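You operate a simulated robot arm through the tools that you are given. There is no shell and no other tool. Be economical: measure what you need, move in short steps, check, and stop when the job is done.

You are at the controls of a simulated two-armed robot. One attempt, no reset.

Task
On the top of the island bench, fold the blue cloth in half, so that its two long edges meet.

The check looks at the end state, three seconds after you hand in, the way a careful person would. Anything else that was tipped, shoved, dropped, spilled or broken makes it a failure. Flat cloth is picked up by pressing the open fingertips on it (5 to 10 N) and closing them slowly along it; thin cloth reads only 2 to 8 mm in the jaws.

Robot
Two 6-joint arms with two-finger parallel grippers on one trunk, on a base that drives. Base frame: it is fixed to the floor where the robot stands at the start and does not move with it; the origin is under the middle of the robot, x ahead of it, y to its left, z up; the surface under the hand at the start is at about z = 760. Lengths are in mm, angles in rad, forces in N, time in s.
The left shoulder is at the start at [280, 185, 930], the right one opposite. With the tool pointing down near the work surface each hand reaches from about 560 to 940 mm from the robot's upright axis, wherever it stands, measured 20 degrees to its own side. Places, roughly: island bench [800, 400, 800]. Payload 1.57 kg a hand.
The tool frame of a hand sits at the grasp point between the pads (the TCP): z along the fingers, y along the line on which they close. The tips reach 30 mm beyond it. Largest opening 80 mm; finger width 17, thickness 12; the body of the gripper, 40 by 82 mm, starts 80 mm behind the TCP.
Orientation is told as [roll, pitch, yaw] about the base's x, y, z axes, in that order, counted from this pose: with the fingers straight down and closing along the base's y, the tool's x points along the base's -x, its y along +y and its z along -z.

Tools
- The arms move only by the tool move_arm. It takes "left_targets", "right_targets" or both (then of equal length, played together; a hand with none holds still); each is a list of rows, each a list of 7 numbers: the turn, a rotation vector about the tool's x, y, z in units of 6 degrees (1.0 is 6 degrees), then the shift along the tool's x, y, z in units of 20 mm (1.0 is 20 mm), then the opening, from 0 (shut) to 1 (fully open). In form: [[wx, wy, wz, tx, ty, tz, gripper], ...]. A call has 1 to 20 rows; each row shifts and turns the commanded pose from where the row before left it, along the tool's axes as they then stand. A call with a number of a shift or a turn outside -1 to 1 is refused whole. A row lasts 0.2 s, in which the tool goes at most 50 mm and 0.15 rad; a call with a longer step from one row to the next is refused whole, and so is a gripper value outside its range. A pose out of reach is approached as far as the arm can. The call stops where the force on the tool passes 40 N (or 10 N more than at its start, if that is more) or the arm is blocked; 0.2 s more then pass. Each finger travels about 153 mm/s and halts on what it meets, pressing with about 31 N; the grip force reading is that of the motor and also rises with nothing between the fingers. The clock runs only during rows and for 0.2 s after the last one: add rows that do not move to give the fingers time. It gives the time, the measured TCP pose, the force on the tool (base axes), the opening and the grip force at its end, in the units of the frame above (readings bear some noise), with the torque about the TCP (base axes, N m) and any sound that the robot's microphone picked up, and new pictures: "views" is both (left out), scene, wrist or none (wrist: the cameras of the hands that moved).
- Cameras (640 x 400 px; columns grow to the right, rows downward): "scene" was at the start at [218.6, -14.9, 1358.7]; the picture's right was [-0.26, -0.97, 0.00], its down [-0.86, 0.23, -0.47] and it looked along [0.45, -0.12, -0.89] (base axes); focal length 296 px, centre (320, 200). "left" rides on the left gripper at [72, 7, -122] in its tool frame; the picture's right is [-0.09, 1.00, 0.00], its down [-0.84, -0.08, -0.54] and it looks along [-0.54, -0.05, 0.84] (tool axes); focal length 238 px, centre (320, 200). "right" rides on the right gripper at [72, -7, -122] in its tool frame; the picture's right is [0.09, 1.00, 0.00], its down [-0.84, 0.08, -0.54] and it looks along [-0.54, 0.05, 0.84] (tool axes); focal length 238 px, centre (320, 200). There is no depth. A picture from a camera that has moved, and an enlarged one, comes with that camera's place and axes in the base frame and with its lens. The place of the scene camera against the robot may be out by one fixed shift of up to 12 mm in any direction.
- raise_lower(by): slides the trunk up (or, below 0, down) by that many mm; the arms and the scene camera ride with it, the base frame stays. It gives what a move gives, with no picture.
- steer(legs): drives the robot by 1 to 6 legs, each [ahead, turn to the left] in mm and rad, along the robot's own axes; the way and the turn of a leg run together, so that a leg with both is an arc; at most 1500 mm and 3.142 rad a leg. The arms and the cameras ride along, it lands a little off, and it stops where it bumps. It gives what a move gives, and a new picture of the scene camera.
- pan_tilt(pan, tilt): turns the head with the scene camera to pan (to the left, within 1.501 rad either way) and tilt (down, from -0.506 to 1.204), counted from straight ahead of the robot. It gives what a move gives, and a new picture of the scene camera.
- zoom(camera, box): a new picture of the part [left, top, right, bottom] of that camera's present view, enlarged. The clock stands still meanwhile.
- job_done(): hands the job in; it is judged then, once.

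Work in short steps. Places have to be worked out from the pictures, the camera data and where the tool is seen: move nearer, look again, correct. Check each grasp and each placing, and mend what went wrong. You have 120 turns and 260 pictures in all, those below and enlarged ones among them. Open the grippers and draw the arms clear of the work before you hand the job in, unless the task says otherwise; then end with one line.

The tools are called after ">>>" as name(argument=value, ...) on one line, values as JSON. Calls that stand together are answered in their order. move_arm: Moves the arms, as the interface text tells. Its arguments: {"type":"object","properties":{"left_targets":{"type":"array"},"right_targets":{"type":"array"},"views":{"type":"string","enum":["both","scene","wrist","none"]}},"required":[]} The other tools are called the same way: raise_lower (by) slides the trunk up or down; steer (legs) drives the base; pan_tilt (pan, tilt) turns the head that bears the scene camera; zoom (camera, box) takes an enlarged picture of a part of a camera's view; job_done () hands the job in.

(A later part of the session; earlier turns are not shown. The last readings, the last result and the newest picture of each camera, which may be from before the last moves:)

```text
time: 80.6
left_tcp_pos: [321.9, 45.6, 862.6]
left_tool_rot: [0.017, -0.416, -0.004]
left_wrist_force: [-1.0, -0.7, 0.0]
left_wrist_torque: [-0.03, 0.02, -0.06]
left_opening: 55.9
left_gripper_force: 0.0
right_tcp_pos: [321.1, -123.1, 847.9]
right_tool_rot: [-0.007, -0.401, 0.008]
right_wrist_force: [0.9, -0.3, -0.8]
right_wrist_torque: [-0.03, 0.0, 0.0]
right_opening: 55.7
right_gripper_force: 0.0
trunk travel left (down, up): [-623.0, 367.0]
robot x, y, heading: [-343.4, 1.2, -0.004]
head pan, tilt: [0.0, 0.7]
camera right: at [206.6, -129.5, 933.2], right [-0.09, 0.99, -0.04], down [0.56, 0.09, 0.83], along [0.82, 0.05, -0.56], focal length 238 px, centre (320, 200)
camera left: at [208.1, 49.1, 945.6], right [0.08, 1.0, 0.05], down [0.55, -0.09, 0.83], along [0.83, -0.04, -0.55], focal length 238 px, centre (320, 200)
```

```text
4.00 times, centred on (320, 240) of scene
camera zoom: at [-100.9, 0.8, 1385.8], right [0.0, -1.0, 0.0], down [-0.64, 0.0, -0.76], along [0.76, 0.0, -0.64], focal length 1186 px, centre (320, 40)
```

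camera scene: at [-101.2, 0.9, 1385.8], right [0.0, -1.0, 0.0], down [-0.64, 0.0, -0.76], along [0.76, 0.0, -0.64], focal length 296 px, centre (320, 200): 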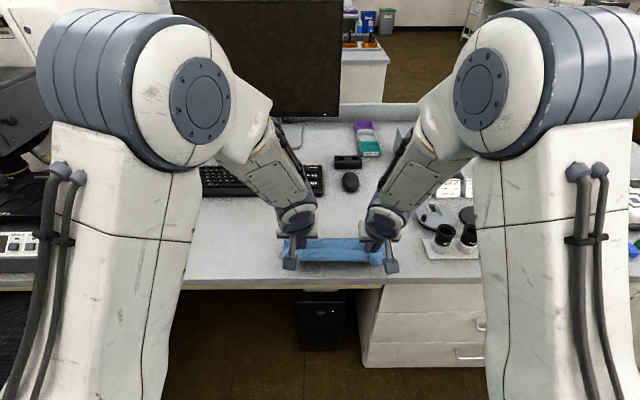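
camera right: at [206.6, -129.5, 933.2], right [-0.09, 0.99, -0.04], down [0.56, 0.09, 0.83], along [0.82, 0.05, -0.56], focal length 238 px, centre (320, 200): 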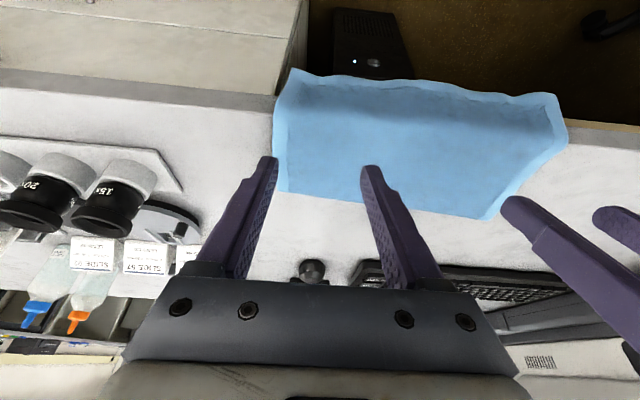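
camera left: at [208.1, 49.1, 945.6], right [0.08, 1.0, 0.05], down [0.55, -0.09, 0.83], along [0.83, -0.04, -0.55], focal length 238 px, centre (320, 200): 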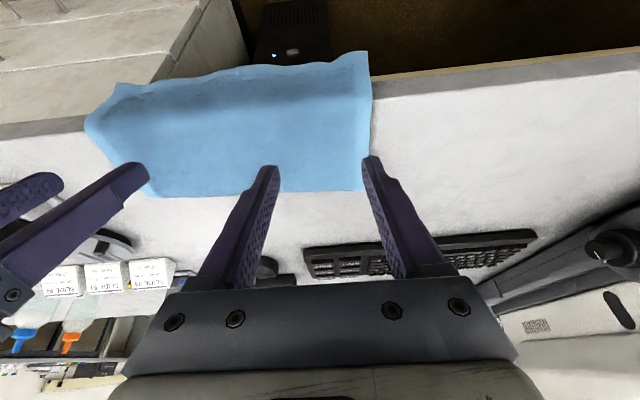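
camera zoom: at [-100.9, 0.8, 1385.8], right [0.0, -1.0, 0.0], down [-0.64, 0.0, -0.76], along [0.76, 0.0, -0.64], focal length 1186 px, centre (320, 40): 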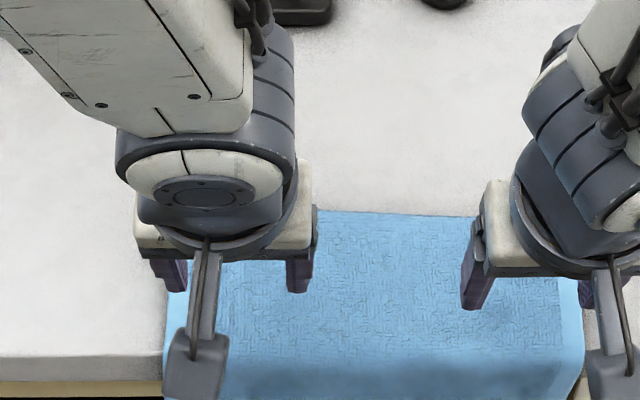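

The flap has swung out completely, and the top layer now drapes out past the bench edge. I'll go back to vertical above the cloth and look.

>>> move_arm(left_targets=[[0, 0.99, 0, -0.8, 0, -0.3, 0.7], [0, 0.99, 0, -0.8, 0, -0.3, 0.7], [0, 0.99, 0, -0.9, 0, -0.3, 0.7], [0, 0.99, 0, -0.9, 0, -0.2, 0.7], [0, 0, 0, -1, 0, 0, 0.7]], right_targets=[[0, 0.96, 0, -0.8, 0, -0.5, 0.7], [0, 0.96, 0, -0.8, 0, -0.5, 0.7], [0, 0.96, 0, -0.9, 0, -0.4, 0.7], [0, 0.96, 0, -0.9, 0, -0.3, 0.7], [0, 0, 0, -1, 0, 0, 0.7]])

>>> zoom(camera="scene", box=[240, 200, 400, 300])

```text
time: 81.8
left_tcp_pos: [397.9, 46.5, 897.2]
left_tool_rot: [0.015, 0.002, 0.001]
left_wrist_force: [0.0, 0.3, -0.4]
left_wrist_torque: [0.01, -0.03, -0.04]
left_opening: 56.1
left_gripper_force: 0.1
left hand out of reach, approached as far as the arm can: row 1
right_tcp_pos: [386.8, -136.5, 890.7]
right_tool_rot: [-0.067, -0.163, -0.011]
right_wrist_force: [-0.4, -0.2, -0.1]
right_wrist_torque: [0.01, 0.01, -0.04]
right_opening: 55.8
right_gripper_force: 0.1
right hand out of reach, approached as far as the arm can: row 1, 2
trunk travel left (down, up): [-623.0, 367.0]
robot x, y, heading: [-344.0, -1.5, -0.002]
head pan, tilt: [0.0, 0.7]
camera scene: at [-101.5, 0.9, 1385.9], right [0.0, -1.0, 0.0], down [-0.64, 0.0, -0.77], along [0.77, 0.0, -0.64], focal length 296 px, centre (320, 200)
camera right: at [294.9, -133.9, 1000.0], right [-0.07, 0.99, -0.08], down [0.74, 0.1, 0.66], along [0.67, -0.01, -0.74], focal length 238 px, centre (320, 200)
camera left: at [327.2, 51.0, 1019.1], right [0.09, 1.0, 0.01], down [0.84, -0.09, 0.54], along [0.54, -0.04, -0.84], focal length 238 px, centre (320, 200)
```

scene: 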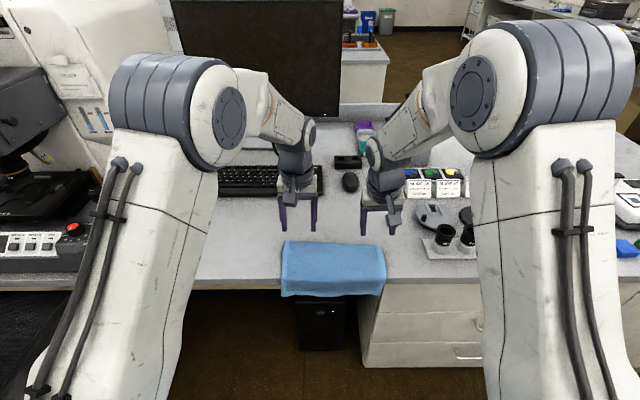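
right: 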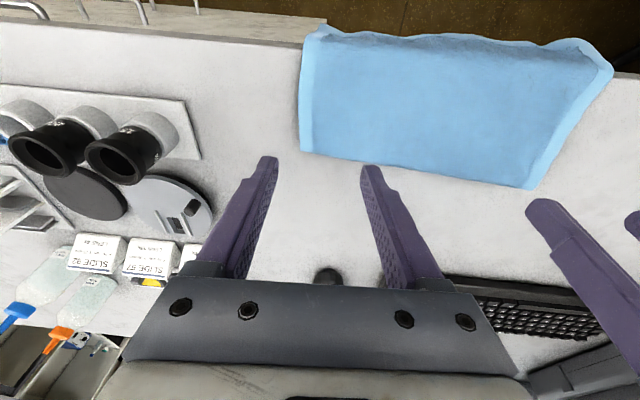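
left: 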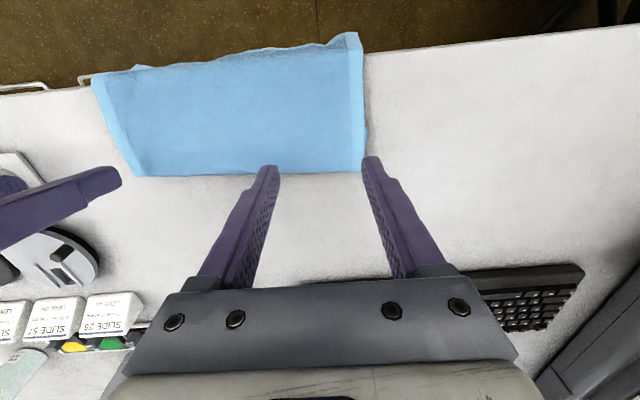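

```text
4.00 times, centred on (320, 250) of scene
camera zoom: at [-101.5, 0.9, 1385.9], right [0.0, -1.0, 0.0], down [-0.64, 0.0, -0.77], along [0.77, 0.0, -0.64], focal length 1186 px, centre (320, 0)
```

zoom: 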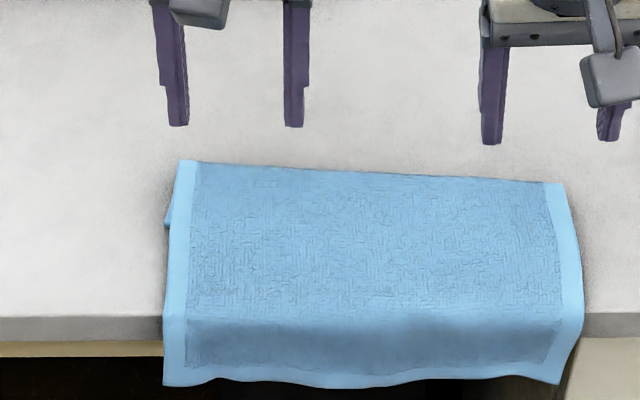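

The top layer is now flat and uncurled, but the fold line has shifted: the lower layer is only about 50 mm and the hem hangs about 40 mm over the bench edge. I'll drag the whole cloth +x onto the bench first, moving both hands above the two-layer strip near the fold.

>>> move_arm(left_targets=[[0, 0, 0, -0.57, 0, 0.9, 0.7], [0, 0, 0, -0.57, 0, 0.9, 0.7], [0, 0, 0, -0.57, 0, 0.9, 0.7], [0, 0, 0, 0, 0, 0.9, 0.7], [0, 0, 0, 0, 0, 0.8, 0.7]], right_targets=[[-0.32, 0.78, 0, -0.7, 0.3, 0.8, 0.7], [-0.32, 0.78, 0, -0.7, 0.3, 0.8, 0.7], [0, 0, 0, -0.7, 0.1, 0.9, 0.7], [0, 0, 0, 0, 0, 0.9, 0.7], [0, 0, 0, 0, 0, 0.5, 0.7]], views="wrist")

```text
time: 83.0
left_tcp_pos: [433.3, 49.7, 807.9]
left_tool_rot: [0.017, -0.001, 0.0]
left_wrist_force: [-0.3, 0.4, -0.6]
left_wrist_torque: [0.0, 0.04, 0.01]
left_opening: 56.0
left_gripper_force: 0.1
right_tcp_pos: [434.3, -124.8, 814.5]
right_tool_rot: [0.0, -0.001, -0.015]
right_wrist_force: [-0.2, -0.8, 0.5]
right_wrist_torque: [-0.01, 0.0, 0.01]
right_opening: 56.0
right_gripper_force: 0.0
trunk travel left (down, up): [-623.0, 367.0]
robot x, y, heading: [-344.1, 2.0, -0.002]
head pan, tilt: [0.0, 0.7]
camera right: at [360.7, -129.9, 937.1], right [-0.08, 1.0, 0.0], down [0.84, 0.06, 0.54], along [0.54, 0.04, -0.84], focal length 238 px, centre (320, 200)
camera left: at [361.9, 52.8, 930.3], right [0.09, 1.0, 0.02], down [0.84, -0.09, 0.54], along [0.54, -0.04, -0.84], focal length 238 px, centre (320, 200)
```

right: 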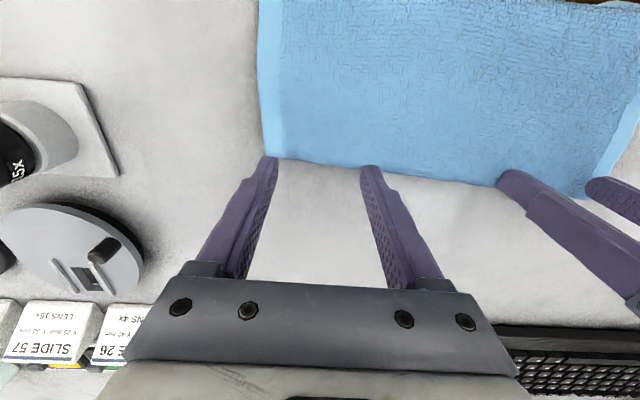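
left: 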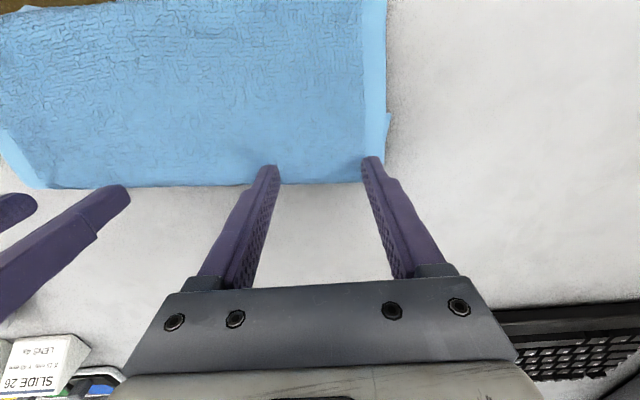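

The fold line is at x≈455 on the left and 435 on the right. I'll put the right tips at 416, press both lightly, and then drag +x.

>>> move_arm(left_targets=[[0, 0, 0, 0, 0, 0, 0.7], [0, 0, 0, 0, 0, 0.4, 0.7], [0, 0, 0, 0, 0, 0.1, 0.7], [0, 0, 0, 0, 0, 0.1, 0.7]], right_targets=[[0, 0, 0, 0.9, 0, 0, 0.7], [0, 0, 0, 0, 0, 0.7, 0.7], [0, 0, 0, 0, 0, 0.1, 0.7], [0, 0, 0, 0, 0, 0.1, 0.7]], views="none")

```text
time: 84.0
left_tcp_pos: [432.1, 49.1, 797.1]
left_tool_rot: [0.015, -0.003, -0.001]
left_wrist_force: [-1.4, 0.0, 3.9]
left_wrist_torque: [0.01, 0.0, 0.02]
left_opening: 55.7
left_gripper_force: 0.1
right_tcp_pos: [413.8, -124.2, 798.0]
right_tool_rot: [0.002, -0.003, -0.015]
right_wrist_force: [0.1, 0.7, 2.2]
right_wrist_torque: [0.0, 0.0, 0.01]
right_opening: 55.7
right_gripper_force: 0.1
trunk travel left (down, up): [-623.0, 367.0]
robot x, y, heading: [-339.5, 0.4, -0.007]
head pan, tilt: [0.0, 0.7]
```

Contact on both (4 and 2 N). I'll drag +x, with the right a bit more to square the cloth.

>>> move_arm(left_targets=[[0, 0, 0, -0.35, 0, 0, 0.7], [0, 0, 0, -0.35, 0, 0, 0.7], [0, 0, 0, -0.35, 0, 0, 0.7], [0, 0, 0, -0.35, 0, 0, 0.7], [0, 0, 0, -0.35, 0, 0, 0.7], [0, 0, 0, -0.35, 0, 0, 0.7], [0, 0, 0, -0.35, 0, 0, 0.7], [0, 0, 0, -0.35, 0, 0, 0.7]], right_targets=[[0, 0, 0, -0.44, 0, 0.05, 0.7], [0, 0, 0, -0.44, 0, 0.0, 0.7], [0, 0, 0, -0.44, 0, 0, 0.7], [0, 0, 0, -0.44, 0, 0, 0.7], [0, 0, 0, -0.44, 0, 0, 0.7], [0, 0, 0, -0.44, 0, 0, 0.7], [0, 0, 0, -0.44, 0, 0, 0.7], [0, 0, 0, -0.44, 0, 0, 0.7]])

>>> zoom(camera="scene", box=[240, 190, 400, 290])

```text
time: 85.8
left_tcp_pos: [488.6, 49.0, 797.8]
left_tool_rot: [0.017, -0.001, 0.001]
left_wrist_force: [-1.2, -2.3, 4.6]
left_wrist_torque: [-0.05, 0.05, -0.03]
left_opening: 56.0
left_gripper_force: 0.0
right_tcp_pos: [484.3, -124.8, 797.3]
right_tool_rot: [0.002, 0.0, -0.018]
right_wrist_force: [-1.6, 1.6, 5.1]
right_wrist_torque: [0.04, 0.02, 0.04]
right_opening: 56.0
right_gripper_force: 0.1
trunk travel left (down, up): [-623.0, 367.0]
robot x, y, heading: [-343.1, 0.9, -0.003]
head pan, tilt: [0.0, 0.7]
camera scene: at [-101.8, 0.9, 1386.0], right [0.0, -1.0, 0.0], down [-0.64, 0.0, -0.77], along [0.77, 0.0, -0.64], focal length 296 px, centre (320, 200)
camera right: at [411.8, -130.5, 919.2], right [-0.08, 1.0, 0.0], down [0.84, 0.06, 0.54], along [0.54, 0.04, -0.84], focal length 238 px, centre (320, 200)
camera left: at [417.7, 52.8, 919.4], right [0.09, 1.0, 0.02], down [0.84, -0.09, 0.54], along [0.54, -0.04, -0.84], focal length 238 px, centre (320, 200)
```

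scene: 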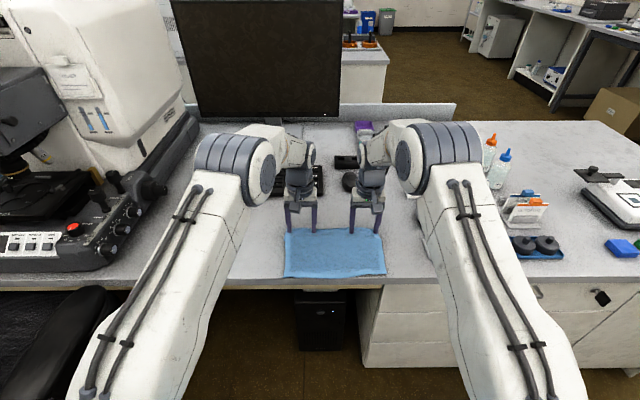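
right: 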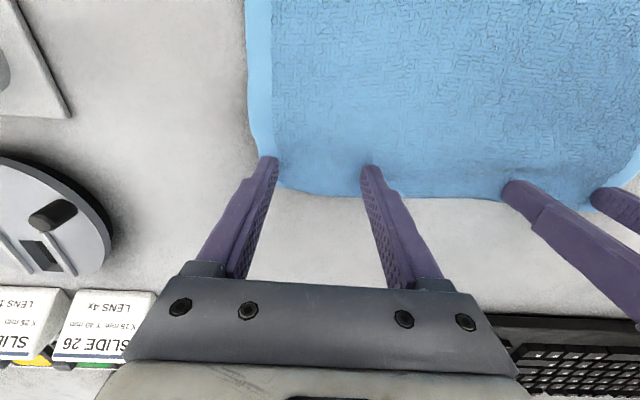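
left: 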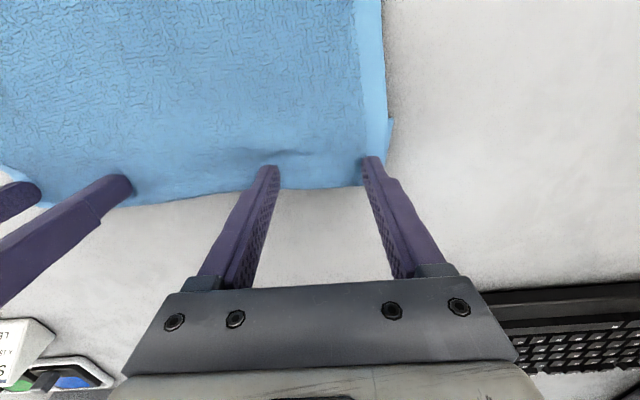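

```text
4.00 times, centred on (320, 240) of scene
camera zoom: at [-101.8, 0.9, 1386.0], right [0.0, -1.0, 0.0], down [-0.64, 0.0, -0.77], along [0.77, 0.0, -0.64], focal length 1186 px, centre (320, 40)
```

zoom: 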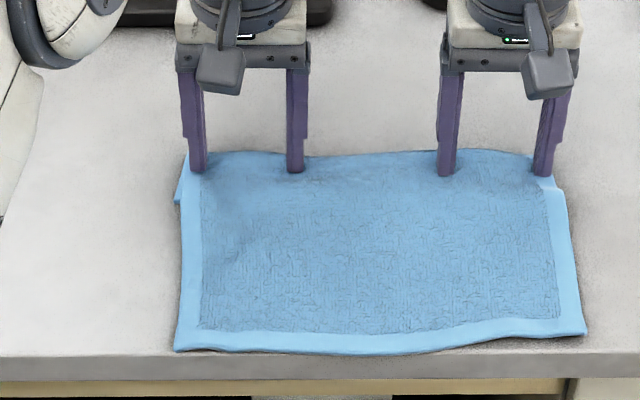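

The whole cloth is on the bench now, with the hem at x≈340 (left) to 352 (right). I'll raise the hands, drive 55 mm forward for reach, and go to the hem.

>>> move_arm(left_targets=[[0, 0, 0, 0, 0, -1, 0.5], [0, 0, 0, 0, 0, -1, 0.5], [0, 0, 0, 0, 0, -1, 0.5]], right_targets=[[0, 0, 0, 0, 0, -1, 0.5], [0, 0, 0, 0, 0, -1, 0.5], [0, 0, 0, 0, 0, -1, 0.5]], views="none")

>>> steer(legs=[[55, 0]])

>>> move_arm(left_targets=[[0, 0, 0, 0.95, 0, 0, 0.45], [0, 0, 0, 0.95, 0, 0, 0.45], [0, 0, 0, 0.95, 0, 0, 0.45], [0, 0, 0, 0.95, 0, 0, 0.45], [0, 0, 0, 0.95, 0, 0, 0.45], [0, 0, 0, 0.95, 0, 0, 0.45], [0, 0, 0, 0.95, 0, 0.2, 0.45], [0, 0, 0, 0.95, 0, 0.5, 0.45], [0, 0, 0, 0.95, 0, 0.5, 0.45], [0, 0, 0, 0.95, 0, 0.6, 0.45]], right_targets=[[0, 0, 0, 0.9, 0, 0, 0.45], [0, 0, 0, 0.9, 0, 0, 0.45], [0, 0, 0, 0.9, 0, 0, 0.45], [0, 0, 0, 0.9, 0, 0, 0.45], [0, 0, 0, 0.9, 0, 0, 0.45], [0, 0, 0, 0.9, 0, 0, 0.45], [0, 0, 0, 0.9, 0, 0.2, 0.45], [0, 0, 0, 0.9, 0, 0.5, 0.45], [0, 0, 0, 0.9, 0, 0.5, 0.45], [0, 0, 0, 0.9, 0, 0.6, 0.45]])

>>> zoom(camera="scene", box=[240, 200, 400, 300])

```text
time: 86.6
left_tcp_pos: [488.1, 48.3, 855.2]
left_tool_rot: [0.015, -0.001, 0.0]
left_wrist_force: [0.1, -0.8, -0.6]
left_wrist_torque: [0.02, 0.0, 0.02]
left_opening: 39.7
left_gripper_force: 0.0
right_tcp_pos: [483.6, -125.0, 855.2]
right_tool_rot: [0.003, -0.001, -0.017]
right_wrist_force: [-0.7, -0.7, -0.8]
right_wrist_torque: [0.0, 0.0, -0.01]
right_opening: 40.0
right_gripper_force: 0.0
trunk travel left (down, up): [-623.0, 367.0]
robot x, y, heading: [-340.2, 0.1, -0.004]
head pan, tilt: [0.0, 0.7]
```

```text
time: 87.5
left_tcp_pos: [543.9, 47.4, 856.8]
left_tool_rot: [0.016, -0.001, 0.001]
left_wrist_force: [-0.5, 0.8, -0.1]
left_wrist_torque: [-0.05, -0.01, 0.0]
left_opening: 39.9
left_gripper_force: 0.0
right_tcp_pos: [540.0, -125.3, 855.9]
right_tool_rot: [0.002, 0.0, -0.017]
right_wrist_force: [-0.8, 0.0, 0.7]
right_wrist_torque: [0.01, 0.01, 0.0]
right_opening: 40.2
right_gripper_force: 0.1
trunk travel left (down, up): [-623.0, 367.0]
robot x, y, heading: [-286.9, -1.5, 0.001]
head pan, tilt: [0.0, 0.7]
camera scene: at [-45.7, 0.6, 1385.9], right [0.0, -1.0, 0.0], down [-0.64, 0.0, -0.77], along [0.77, 0.0, -0.64], focal length 296 px, centre (320, 200)
```

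scene: 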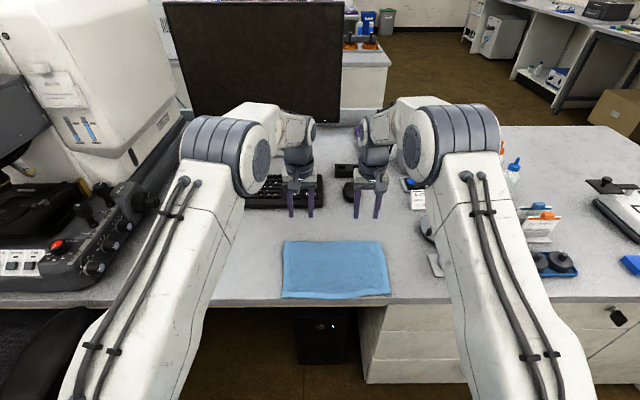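

```text
time: 89.7
left_tcp_pos: [355.3, 48.9, 820.9]
left_tool_rot: [0.017, 0.0, 0.0]
left_wrist_force: [-0.2, -1.2, -1.0]
left_wrist_torque: [0.0, -0.02, 0.01]
left_opening: 35.7
left_gripper_force: 0.0
right_tcp_pos: [359.8, -122.2, 820.2]
right_tool_rot: [0.001, 0.0, -0.018]
right_wrist_force: [-0.4, -0.6, 0.0]
right_wrist_torque: [0.02, 0.0, 0.02]
right_opening: 36.0
right_gripper_force: 0.0
trunk travel left (down, up): [-623.0, 367.0]
robot x, y, heading: [-288.3, 0.3, -0.009]
head pan, tilt: [0.0, 0.7]
camera scene: at [-45.4, 0.6, 1385.8], right [0.0, -1.0, 0.0], down [-0.64, 0.0, -0.76], along [0.76, 0.0, -0.64], focal length 296 px, centre (320, 200)
camera right: at [287.0, -127.3, 942.5], right [-0.07, 1.0, 0.0], down [0.84, 0.06, 0.54], along [0.54, 0.04, -0.84], focal length 238 px, centre (320, 200)
camera left: at [283.3, 52.7, 942.9], right [0.09, 1.0, 0.02], down [0.84, -0.09, 0.54], along [0.54, -0.04, -0.84], focal length 238 px, centre (320, 200)
```

scene: 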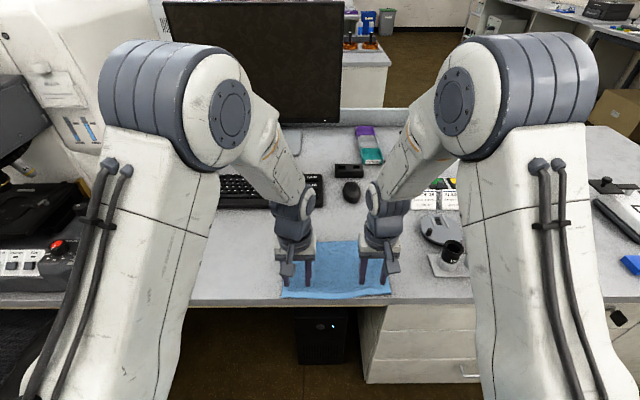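
right: 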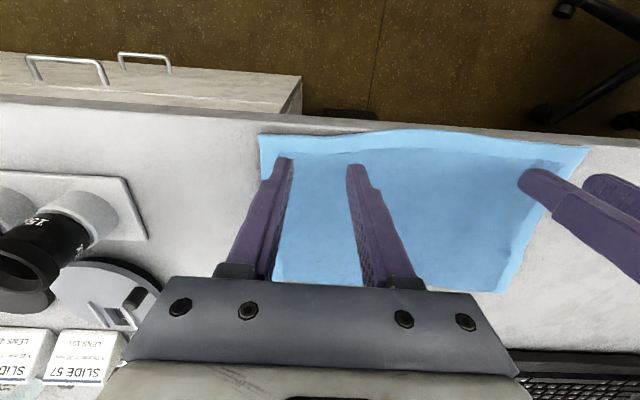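
left: 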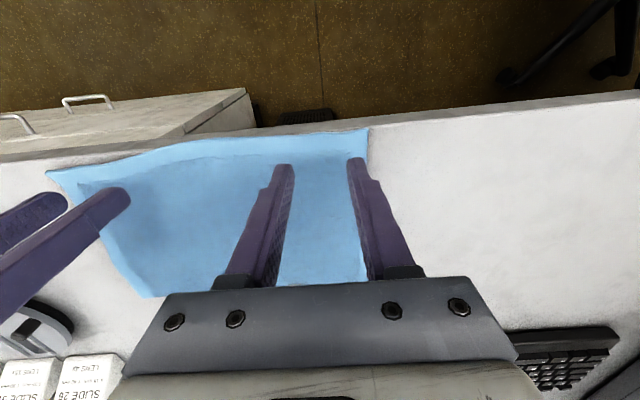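

```text
4.00 times, centred on (320, 250) of scene
camera zoom: at [-45.4, 0.6, 1385.8], right [0.0, -1.0, 0.0], down [-0.64, 0.0, -0.76], along [0.76, 0.0, -0.64], focal length 1186 px, centre (320, 0)
```

zoom: 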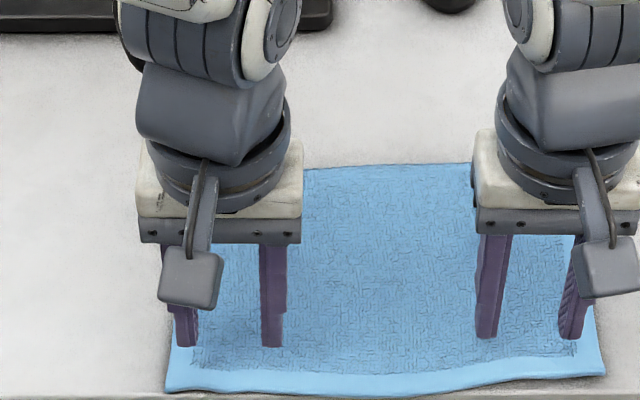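

Wrist views put the hem at x≈340 (left) and 345 (right). I'll place the tips about 10 mm inside it and press.

>>> move_arm(left_targets=[[0, 0, 0, 0.2, -0.2, 0.6, 0.45], [0, 0, 0, 0, 0, 0.6, 0.45], [0, 0, 0, 0, 0, 0.1, 0.45], [0, 0, 0, 0, 0, 0.05, 0.45]], right_targets=[[0, 0, 0, 0.35, -0.1, 0.6, 0.45], [0, 0, 0, 0, 0, 0.55, 0.45], [0, 0, 0, 0, 0, 0.1, 0.45], [0, 0, 0, 0, 0, 0.05, 0.45]], views="none")

```text
time: 90.7
left_tcp_pos: [349.9, 44.7, 793.9]
left_tool_rot: [0.016, 0.0, 0.0]
left_wrist_force: [-0.6, 0.8, 4.7]
left_wrist_torque: [-0.02, 0.03, -0.02]
left_opening: 36.2
left_gripper_force: 0.2
right_tcp_pos: [352.8, -123.6, 794.4]
right_tool_rot: [0.001, -0.002, -0.018]
right_wrist_force: [-0.3, 0.5, 2.1]
right_wrist_torque: [-0.01, 0.01, -0.02]
right_opening: 35.9
right_gripper_force: 0.1
trunk travel left (down, up): [-623.0, 367.0]
robot x, y, heading: [-286.6, -1.8, -0.005]
head pan, tilt: [0.0, 0.7]
```

Contact made. I'll press a touch more and close slowly.

>>> move_arm(left_targets=[[0, 0, 0, 0, 0, 0.03, 0.42], [0, 0, 0, 0, 0, 0, 0.38], [0, 0, 0, 0, 0, 0, 0.34], [0, 0, 0, 0, 0, 0, 0.3], [0, 0, 0, 0, 0, 0, 0.26], [0, 0, 0, 0, 0, 0, 0.22], [0, 0, 0, 0, 0, 0, 0.18], [0, 0, 0, 0, 0, 0, 0.14], [0, 0, 0, 0, 0, 0, 0.1], [0, 0, 0, 0, 0, 0, 0.06], [0, 0, 0, 0, 0, 0, 0.0], [0, 0, 0, 0, 0, 0, 0.0], [0, 0, 0, 0, 0, 0, 0.0]], right_targets=[[0, 0, 0, 0, 0, 0.07, 0.42], [0, 0, 0, 0, 0, 0, 0.38], [0, 0, 0, 0, 0, 0, 0.34], [0, 0, 0, 0, 0, 0, 0.3], [0, 0, 0, 0, 0, 0, 0.26], [0, 0, 0, 0, 0, 0, 0.22], [0, 0, 0, 0, 0, 0, 0.18], [0, 0, 0, 0, 0, 0, 0.14], [0, 0, 0, 0, 0, 0, 0.1], [0, 0, 0, 0, 0, 0, 0.06], [0, 0, 0, 0, 0, 0, 0.0], [0, 0, 0, 0, 0, 0, 0.0], [0, 0, 0, 0, 0, 0, 0.0]], views="wrist")

```text
time: 93.5
left_tcp_pos: [350.5, 44.8, 793.3]
left_tool_rot: [0.015, -0.004, 0.0]
left_wrist_force: [1.0, -12.0, 12.5]
left_wrist_torque: [-0.41, 0.03, 0.03]
left_opening: 4.6
left_gripper_force: 24.9
right_tcp_pos: [352.5, -124.6, 792.7]
right_tool_rot: [0.002, -0.002, -0.017]
right_wrist_force: [-0.5, 12.0, 10.6]
right_wrist_torque: [0.38, 0.0, 0.09]
right_opening: 4.3
right_gripper_force: 24.2
trunk travel left (down, up): [-623.0, 367.0]
robot x, y, heading: [-290.0, 0.1, 0.002]
head pan, tilt: [0.0, 0.7]
camera right: at [279.6, -129.5, 915.4], right [-0.08, 1.0, 0.0], down [0.84, 0.06, 0.54], along [0.54, 0.04, -0.84], focal length 238 px, centre (320, 200)
camera left: at [279.3, 48.3, 915.8], right [0.09, 1.0, 0.02], down [0.84, -0.09, 0.54], along [0.54, -0.04, -0.84], focal length 238 px, centre (320, 200)
```

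right: 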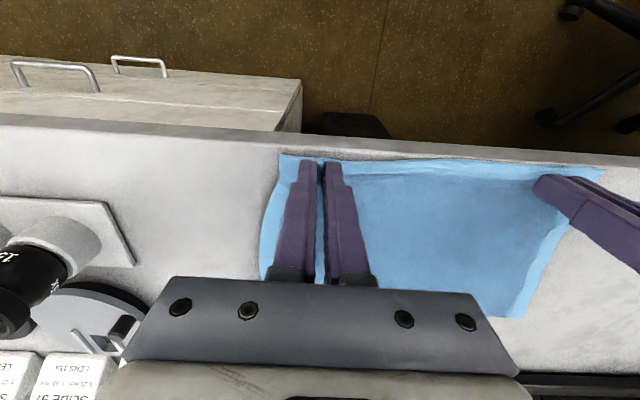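
left: 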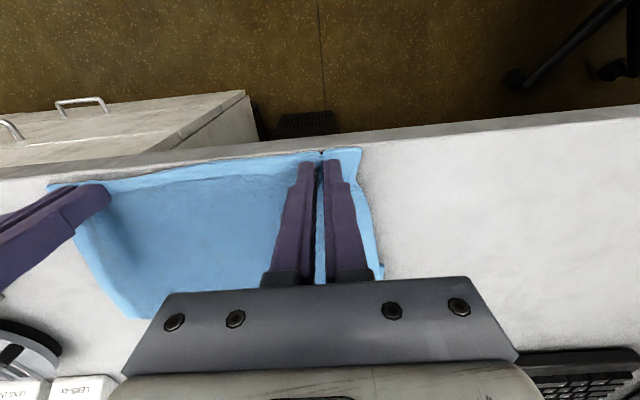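

Only the top layer is pinched (4.6 and 4.3 mm), right at the hem. Held like this, cloth naturally extends +x from the vertical fingers, which is exactly what I need. I'll lift and carry it up and over +x to re-lay the lower layer.

>>> move_arm(left_targets=[[0, 0, 0, 0, -0.1, -0.6, 0], [0, 0, 0, -0.7, 0, -0.9, 0], [0, 0, 0, -0.8, 0, -0.9, 0], [0, 0, 0, -0.8, 0, -0.9, 0], [0, 0, 0, -0.8, 0, -0.9, 0], [0, 0, 0, -0.9, 0, -0.8, 0], [0, 0, 0, -1, 0, 0, 0], [0, 0, 0, -1, 0, 0, 0], [0, 0, 0, -1, 0, 0, 0], [0, 0, 0, -1, 0, 0, 0], [0, 0, 0, -1, 0, 0, 0]], right_targets=[[0, 0, 0, 0, 0.1, -0.6, 0], [0, 0, 0, -0.7, 0, -0.9, 0], [0, 0, 0, -0.8, 0, -0.9, 0], [0, 0, 0, -0.8, 0, -0.9, 0], [0, 0, 0, -0.8, 0, -0.9, 0], [0, 0, 0, -0.9, 0, -0.8, 0], [0, 0, 0, -1, 0, 0, 0], [0, 0, 0, -1, 0, 0, 0], [0, 0, 0, -1, 0, 0, 0], [0, 0, 0, -1, 0, 0, 0], [0, 0, 0, -1, 0, 0, 0]])

>>> zoom(camera="scene", box=[240, 190, 400, 290])

```text
time: 95.9
left_tcp_pos: [529.7, 40.4, 891.7]
left_tool_rot: [0.015, -0.001, 0.001]
left_wrist_force: [0.6, -6.7, 0.0]
left_wrist_torque: [-0.22, 0.01, -0.01]
left_opening: 3.1
left_gripper_force: 24.5
right_tcp_pos: [532.3, -124.9, 891.7]
right_tool_rot: [0.002, 0.001, -0.017]
right_wrist_force: [-0.7, 6.9, 0.7]
right_wrist_torque: [0.22, -0.01, 0.04]
right_opening: 4.0
right_gripper_force: 24.4
trunk travel left (down, up): [-623.0, 367.0]
robot x, y, heading: [-287.0, -0.3, -0.001]
head pan, tilt: [0.0, 0.7]
camera scene: at [-45.7, 0.6, 1385.9], right [0.0, -1.0, 0.0], down [-0.64, 0.0, -0.77], along [0.77, 0.0, -0.64], focal length 296 px, centre (320, 200)
camera right: at [460.2, -130.8, 1014.7], right [-0.08, 1.0, 0.0], down [0.84, 0.06, 0.54], along [0.54, 0.04, -0.84], focal length 238 px, centre (320, 200)
camera left: at [458.8, 44.6, 1015.2], right [0.09, 1.0, 0.02], down [0.84, -0.09, 0.54], along [0.54, -0.04, -0.84], focal length 238 px, centre (320, 200)
```

scene: 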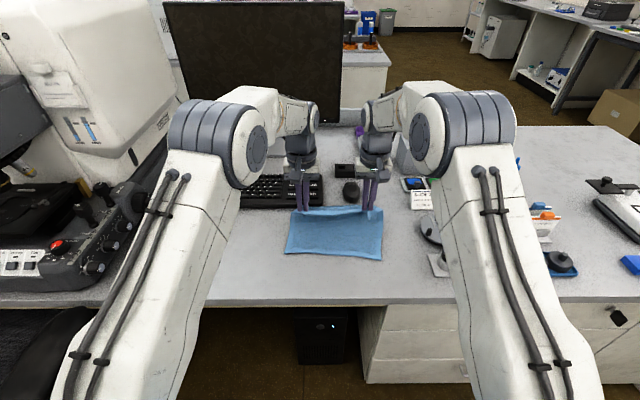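
right: 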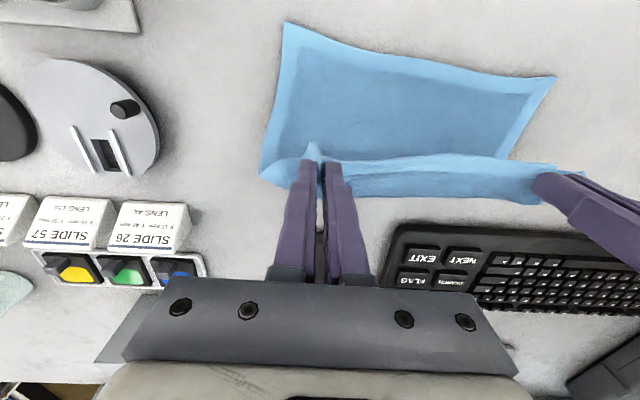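
left: 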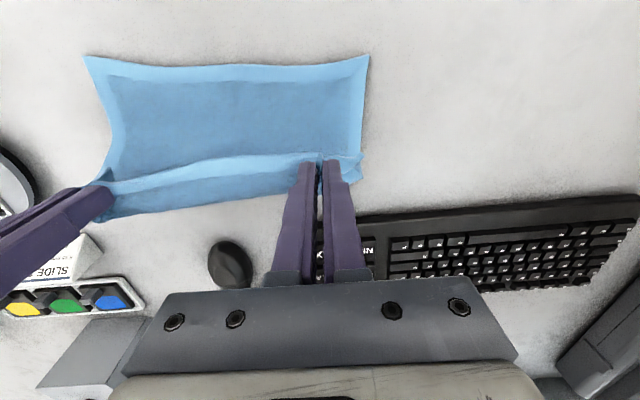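

```text
4.00 times, centred on (320, 240) of scene
camera zoom: at [-45.7, 0.6, 1385.9], right [0.0, -1.0, 0.0], down [-0.64, 0.0, -0.77], along [0.77, 0.0, -0.64], focal length 1186 px, centre (320, 40)
```

zoom: 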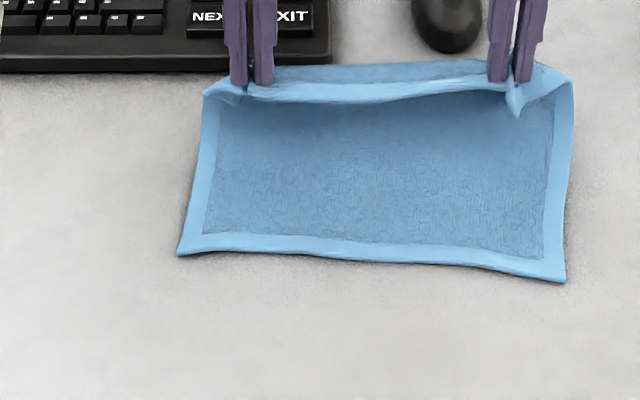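

This works well. The lower layer is spread flat, with its near edge running from (469, 92) to (445, −162). I'll go slightly further +x to make sure the fold line is far enough, then arc back and down with the hem leading.

>>> move_arm(left_targets=[[0, 0, 0, -0.875, -0.08, 0, 0], [0, 0, 0, -0.875, -0.05, 0, 0], [0, 0, 0, 0, 0, 0, 0], [0, 0, 0, 0.875, 0, 0.175, 0], [0, 0, 0, 0.875, 0, 0.175, 0], [0, 0, 0, 0.625, 0, 0.625, 0], [0, 0, 0, 0.625, 0, 0.625, 0]], right_targets=[[0, 0, 0, -0.425, 0.08, 0, 0], [0, 0, 0, -0.425, 0.05, 0, 0], [0, 0, 0, 0, 0, 0, 0], [0, 0, 0, 0.875, 0, 0.175, 0], [0, 0, 0, 0.875, 0, 0.175, 0], [0, 0, 0, 0.625, 0, 0.625, 0], [0, 0, 0, 0.625, 0, 0.625, 0]])

>>> zoom(camera="scene", box=[240, 190, 400, 290])

```text
time: 97.5
left_tcp_pos: [504.7, 38.8, 860.9]
left_tool_rot: [0.017, 0.0, 0.001]
left_wrist_force: [-0.2, -1.2, -0.5]
left_wrist_torque: [-0.04, 0.0, -0.02]
left_opening: 3.0
left_gripper_force: 24.3
right_tcp_pos: [489.6, -122.0, 860.0]
right_tool_rot: [0.001, -0.001, -0.015]
right_wrist_force: [-0.4, 2.0, -0.9]
right_wrist_torque: [0.05, 0.03, -0.02]
right_opening: 4.0
right_gripper_force: 24.9
trunk travel left (down, up): [-623.0, 367.0]
robot x, y, heading: [-286.7, 0.8, -0.005]
head pan, tilt: [0.0, 0.7]
camera scene: at [-45.4, 0.6, 1385.8], right [0.0, -1.0, 0.0], down [-0.64, 0.0, -0.76], along [0.76, 0.0, -0.64], focal length 296 px, centre (320, 200)
camera right: at [417.2, -126.8, 982.7], right [-0.08, 1.0, 0.0], down [0.84, 0.06, 0.54], along [0.54, 0.04, -0.84], focal length 238 px, centre (320, 200)
camera left: at [434.1, 42.6, 983.2], right [0.09, 1.0, 0.02], down [0.84, -0.09, 0.54], along [0.54, -0.04, -0.84], focal length 238 px, centre (320, 200)
```

scene: 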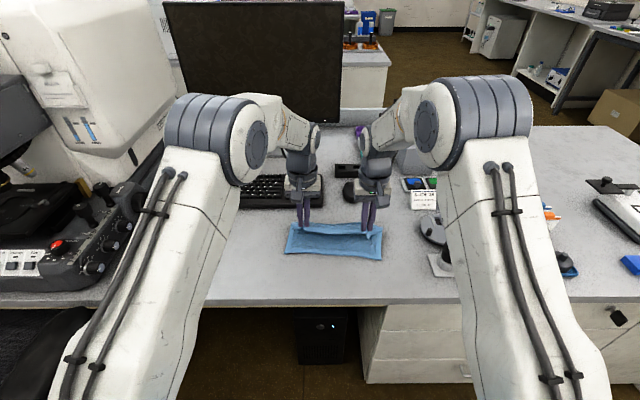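
right: 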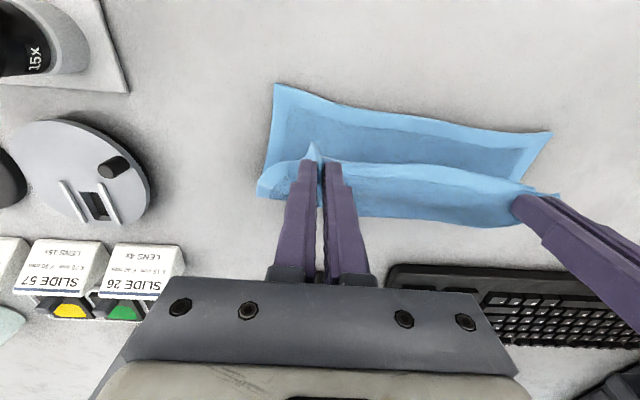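
left: 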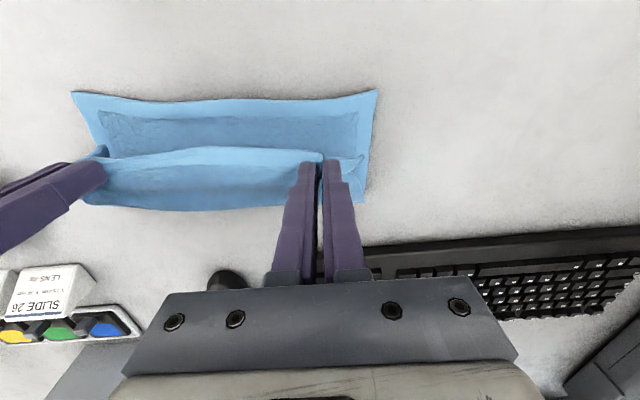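

```text
4.00 times, centred on (320, 240) of scene
camera zoom: at [-45.4, 0.6, 1385.8], right [0.0, -1.0, 0.0], down [-0.64, 0.0, -0.76], along [0.76, 0.0, -0.64], focal length 1186 px, centre (320, 40)
```

zoom: 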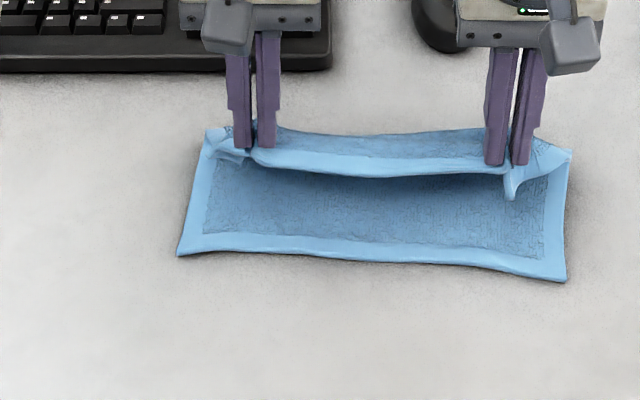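

Looks clean. Now the final lowering with the hem over the near edge (TCP targets: left x≈475, right x≈459, z≈802).

>>> move_arm(left_targets=[[0, 0, 0, 0.42, 0, 0.78, 0], [0, 0, 0, 0.42, 0, 0.78, 0], [0, 0, 0, 0.33, 0, 0.68, 0], [0, 0, 0, 0.33, 0, 0.68, 0]], right_targets=[[0, 0, 0, 0.43, 0, 0.78, 0], [0, 0, 0, 0.43, 0, 0.78, 0], [0, 0, 0, 0.34, 0, 0.68, 0], [0, 0, 0, 0.34, 0, 0.68, 0]])

>>> zoom(camera="scene", box=[240, 190, 400, 290])

```text
time: 98.5
left_tcp_pos: [475.0, 40.1, 802.6]
left_tool_rot: [0.016, -0.002, -0.001]
left_wrist_force: [-0.2, -2.6, 0.4]
left_wrist_torque: [-0.03, 0.02, -0.01]
left_opening: 3.0
left_gripper_force: 23.6
right_tcp_pos: [458.1, -119.7, 800.9]
right_tool_rot: [0.004, -0.002, -0.017]
right_wrist_force: [1.4, 0.9, 0.5]
right_wrist_torque: [0.06, 0.01, 0.01]
right_opening: 4.1
right_gripper_force: 25.0
trunk travel left (down, up): [-623.0, 367.0]
robot x, y, heading: [-288.1, 1.1, -0.005]
head pan, tilt: [0.0, 0.7]
camera scene: at [-45.5, 0.6, 1385.9], right [0.0, -1.0, 0.0], down [-0.64, 0.0, -0.76], along [0.76, 0.0, -0.64], focal length 296 px, centre (320, 200)
camera right: at [386.3, -126.3, 924.3], right [-0.08, 1.0, 0.0], down [0.84, 0.06, 0.54], along [0.54, 0.04, -0.84], focal length 238 px, centre (320, 200)
camera left: at [404.3, 43.5, 924.9], right [0.09, 1.0, 0.02], down [0.84, -0.09, 0.54], along [0.54, -0.04, -0.84], focal length 238 px, centre (320, 200)
```

scene: 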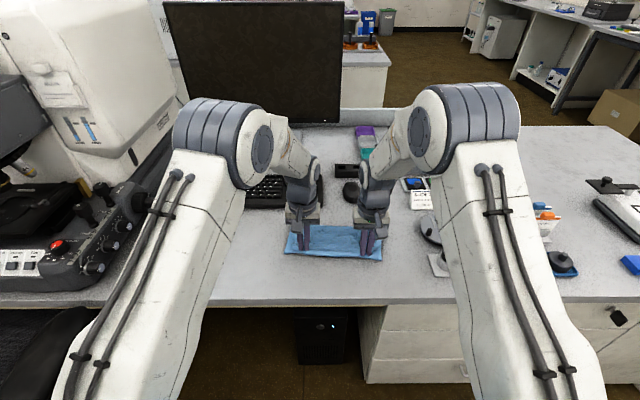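
right: 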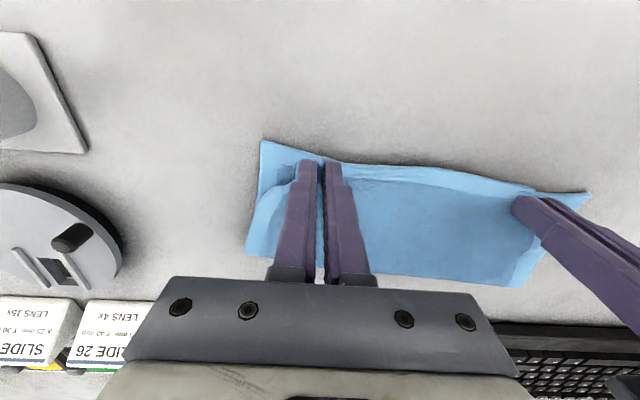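
left: 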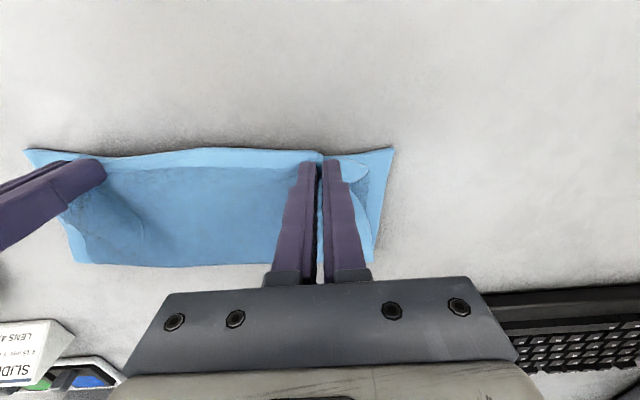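

```text
4.00 times, centred on (320, 240) of scene
camera zoom: at [-45.5, 0.6, 1385.9], right [0.0, -1.0, 0.0], down [-0.64, 0.0, -0.76], along [0.76, 0.0, -0.64], focal length 1186 px, centre (320, 40)
```

zoom: 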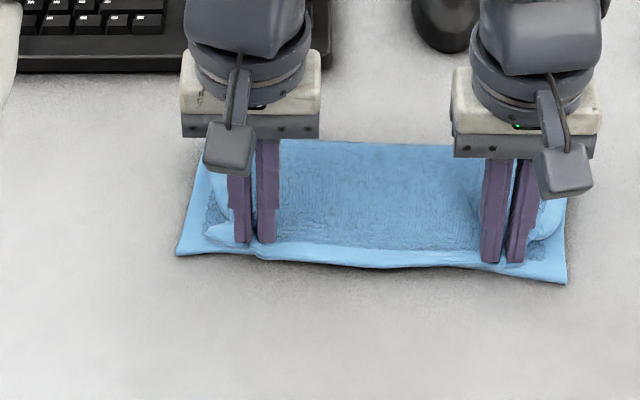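

The hem is on the near edge. The left hand has about 9 mm of slack inward, so I'll shift it 8 mm outward, lower to light contact, and look.

>>> move_arm(left_targets=[[0, 0, 0, 0.05, 0.2, 0, 0], [0, 0, 0, 0.05, 0.2, 0.05, 0], [0, 0, 0, 0, 0, 0.1, 0], [0, 0, 0, 0, 0, 0.05, 0]], right_targets=[[0, 0, 0, 0.05, 0, 0, 0], [0, 0, 0, 0.05, 0, 0, 0], [0, 0, 0, 0, 0, 0.08, 0], [0, 0, 0, 0, 0, 0.05, 0]], views="wrist")

```text
time: 99.5
left_tcp_pos: [472.8, 47.3, 799.0]
left_tool_rot: [0.015, -0.003, 0.0]
left_wrist_force: [-0.3, -10.6, 1.4]
left_wrist_torque: [-0.31, 0.01, -0.03]
left_opening: 3.2
left_gripper_force: 24.2
right_tcp_pos: [457.7, -119.9, 799.7]
right_tool_rot: [0.001, 0.0, -0.018]
right_wrist_force: [2.0, 10.2, 1.0]
right_wrist_torque: [0.33, -0.06, 0.08]
right_opening: 4.1
right_gripper_force: 25.0
trunk travel left (down, up): [-623.0, 367.0]
robot x, y, heading: [-287.1, 0.7, -0.005]
head pan, tilt: [0.0, 0.7]
camera right: at [384.5, -126.2, 922.5], right [-0.08, 1.0, 0.0], down [0.84, 0.06, 0.54], along [0.54, 0.04, -0.84], focal length 238 px, centre (320, 200)
camera left: at [402.3, 51.3, 921.1], right [0.09, 1.0, 0.02], down [0.84, -0.09, 0.54], along [0.54, -0.04, -0.84], focal length 238 px, centre (320, 200)
```

right: 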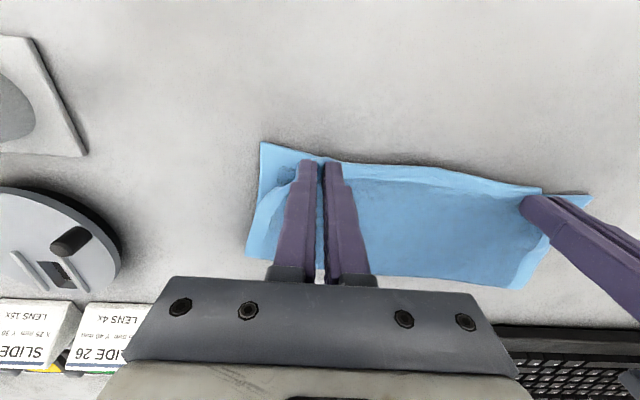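
left: 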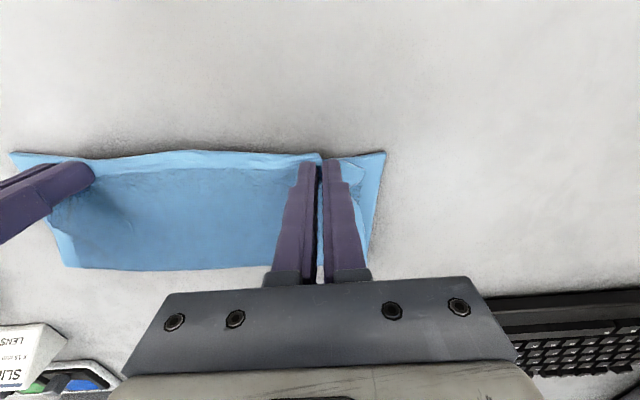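

Hem and near edge coincide to within a few mm. I'll pull 3 mm more −x, press lightly, and open slowly so the ridges spread out.

>>> move_arm(left_targets=[[0, 0, 0, 0.15, 0, 0.05, 0], [0, 0, 0, 0, 0, 0.06, 0.05], [0, 0, 0, 0, 0, 0, 0.1], [0, 0, 0, 0, 0, 0, 0.15], [0, 0, 0, 0, 0, 0, 0.2], [0, 0, 0, 0, 0, 0, 0.25], [0, 0, 0, 0, 0, 0, 0.3], [0, 0, 0, 0, 0, 0, 0.35], [0, 0, 0, 0, 0, 0, 0.4], [0, 0, 0, 0, 0, 0, 0.4]], right_targets=[[0, 0, 0, 0.15, 0, 0.06, 0], [0, 0, 0, 0, 0, 0.06, 0.05], [0, 0, 0, 0, 0, 0, 0.1], [0, 0, 0, 0, 0, 0, 0.15], [0, 0, 0, 0, 0, 0, 0.2], [0, 0, 0, 0, 0, 0, 0.25], [0, 0, 0, 0, 0, 0, 0.3], [0, 0, 0, 0, 0, 0, 0.35], [0, 0, 0, 0, 0, 0, 0.4], [0, 0, 0, 0, 0, 0, 0.4]], views="wrist")

```text
time: 101.7
left_tcp_pos: [470.1, 47.9, 796.4]
left_tool_rot: [0.016, -0.001, 0.002]
left_wrist_force: [-1.0, 0.9, 3.8]
left_wrist_torque: [0.0, -0.03, -0.03]
left_opening: 28.6
left_gripper_force: 0.1
right_tcp_pos: [454.1, -121.8, 797.3]
right_tool_rot: [0.002, 0.001, -0.019]
right_wrist_force: [0.1, 2.3, 5.5]
right_wrist_torque: [-0.03, -0.03, -0.01]
right_opening: 28.7
right_gripper_force: 0.1
trunk travel left (down, up): [-623.0, 367.0]
robot x, y, heading: [-288.0, -0.4, -0.004]
head pan, tilt: [0.0, 0.7]
camera right: at [381.2, -126.3, 919.7], right [-0.08, 1.0, 0.0], down [0.84, 0.06, 0.54], along [0.54, 0.04, -0.84], focal length 238 px, centre (320, 200)
camera left: at [399.1, 52.0, 918.9], right [0.09, 1.0, 0.02], down [0.84, -0.09, 0.54], along [0.54, -0.04, -0.84], focal length 238 px, centre (320, 200)
```

right: 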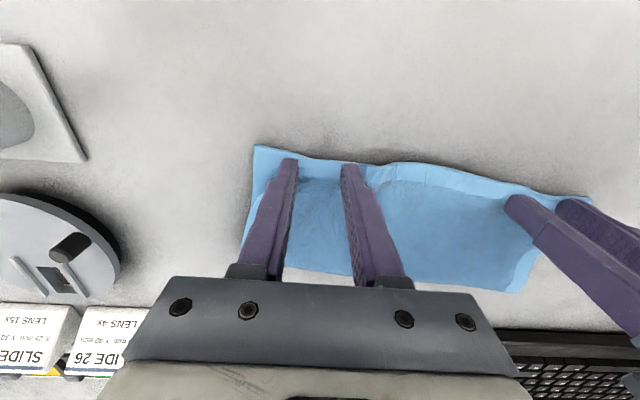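
left: 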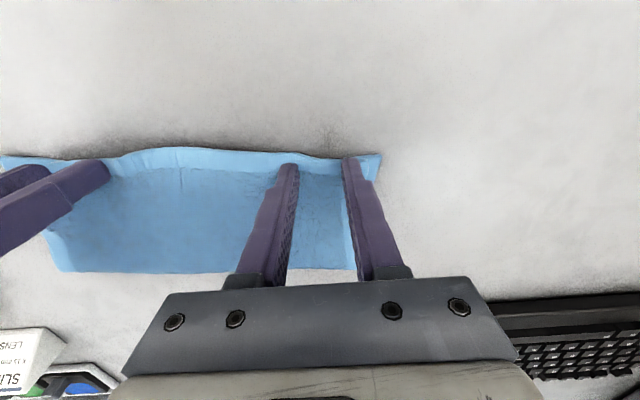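

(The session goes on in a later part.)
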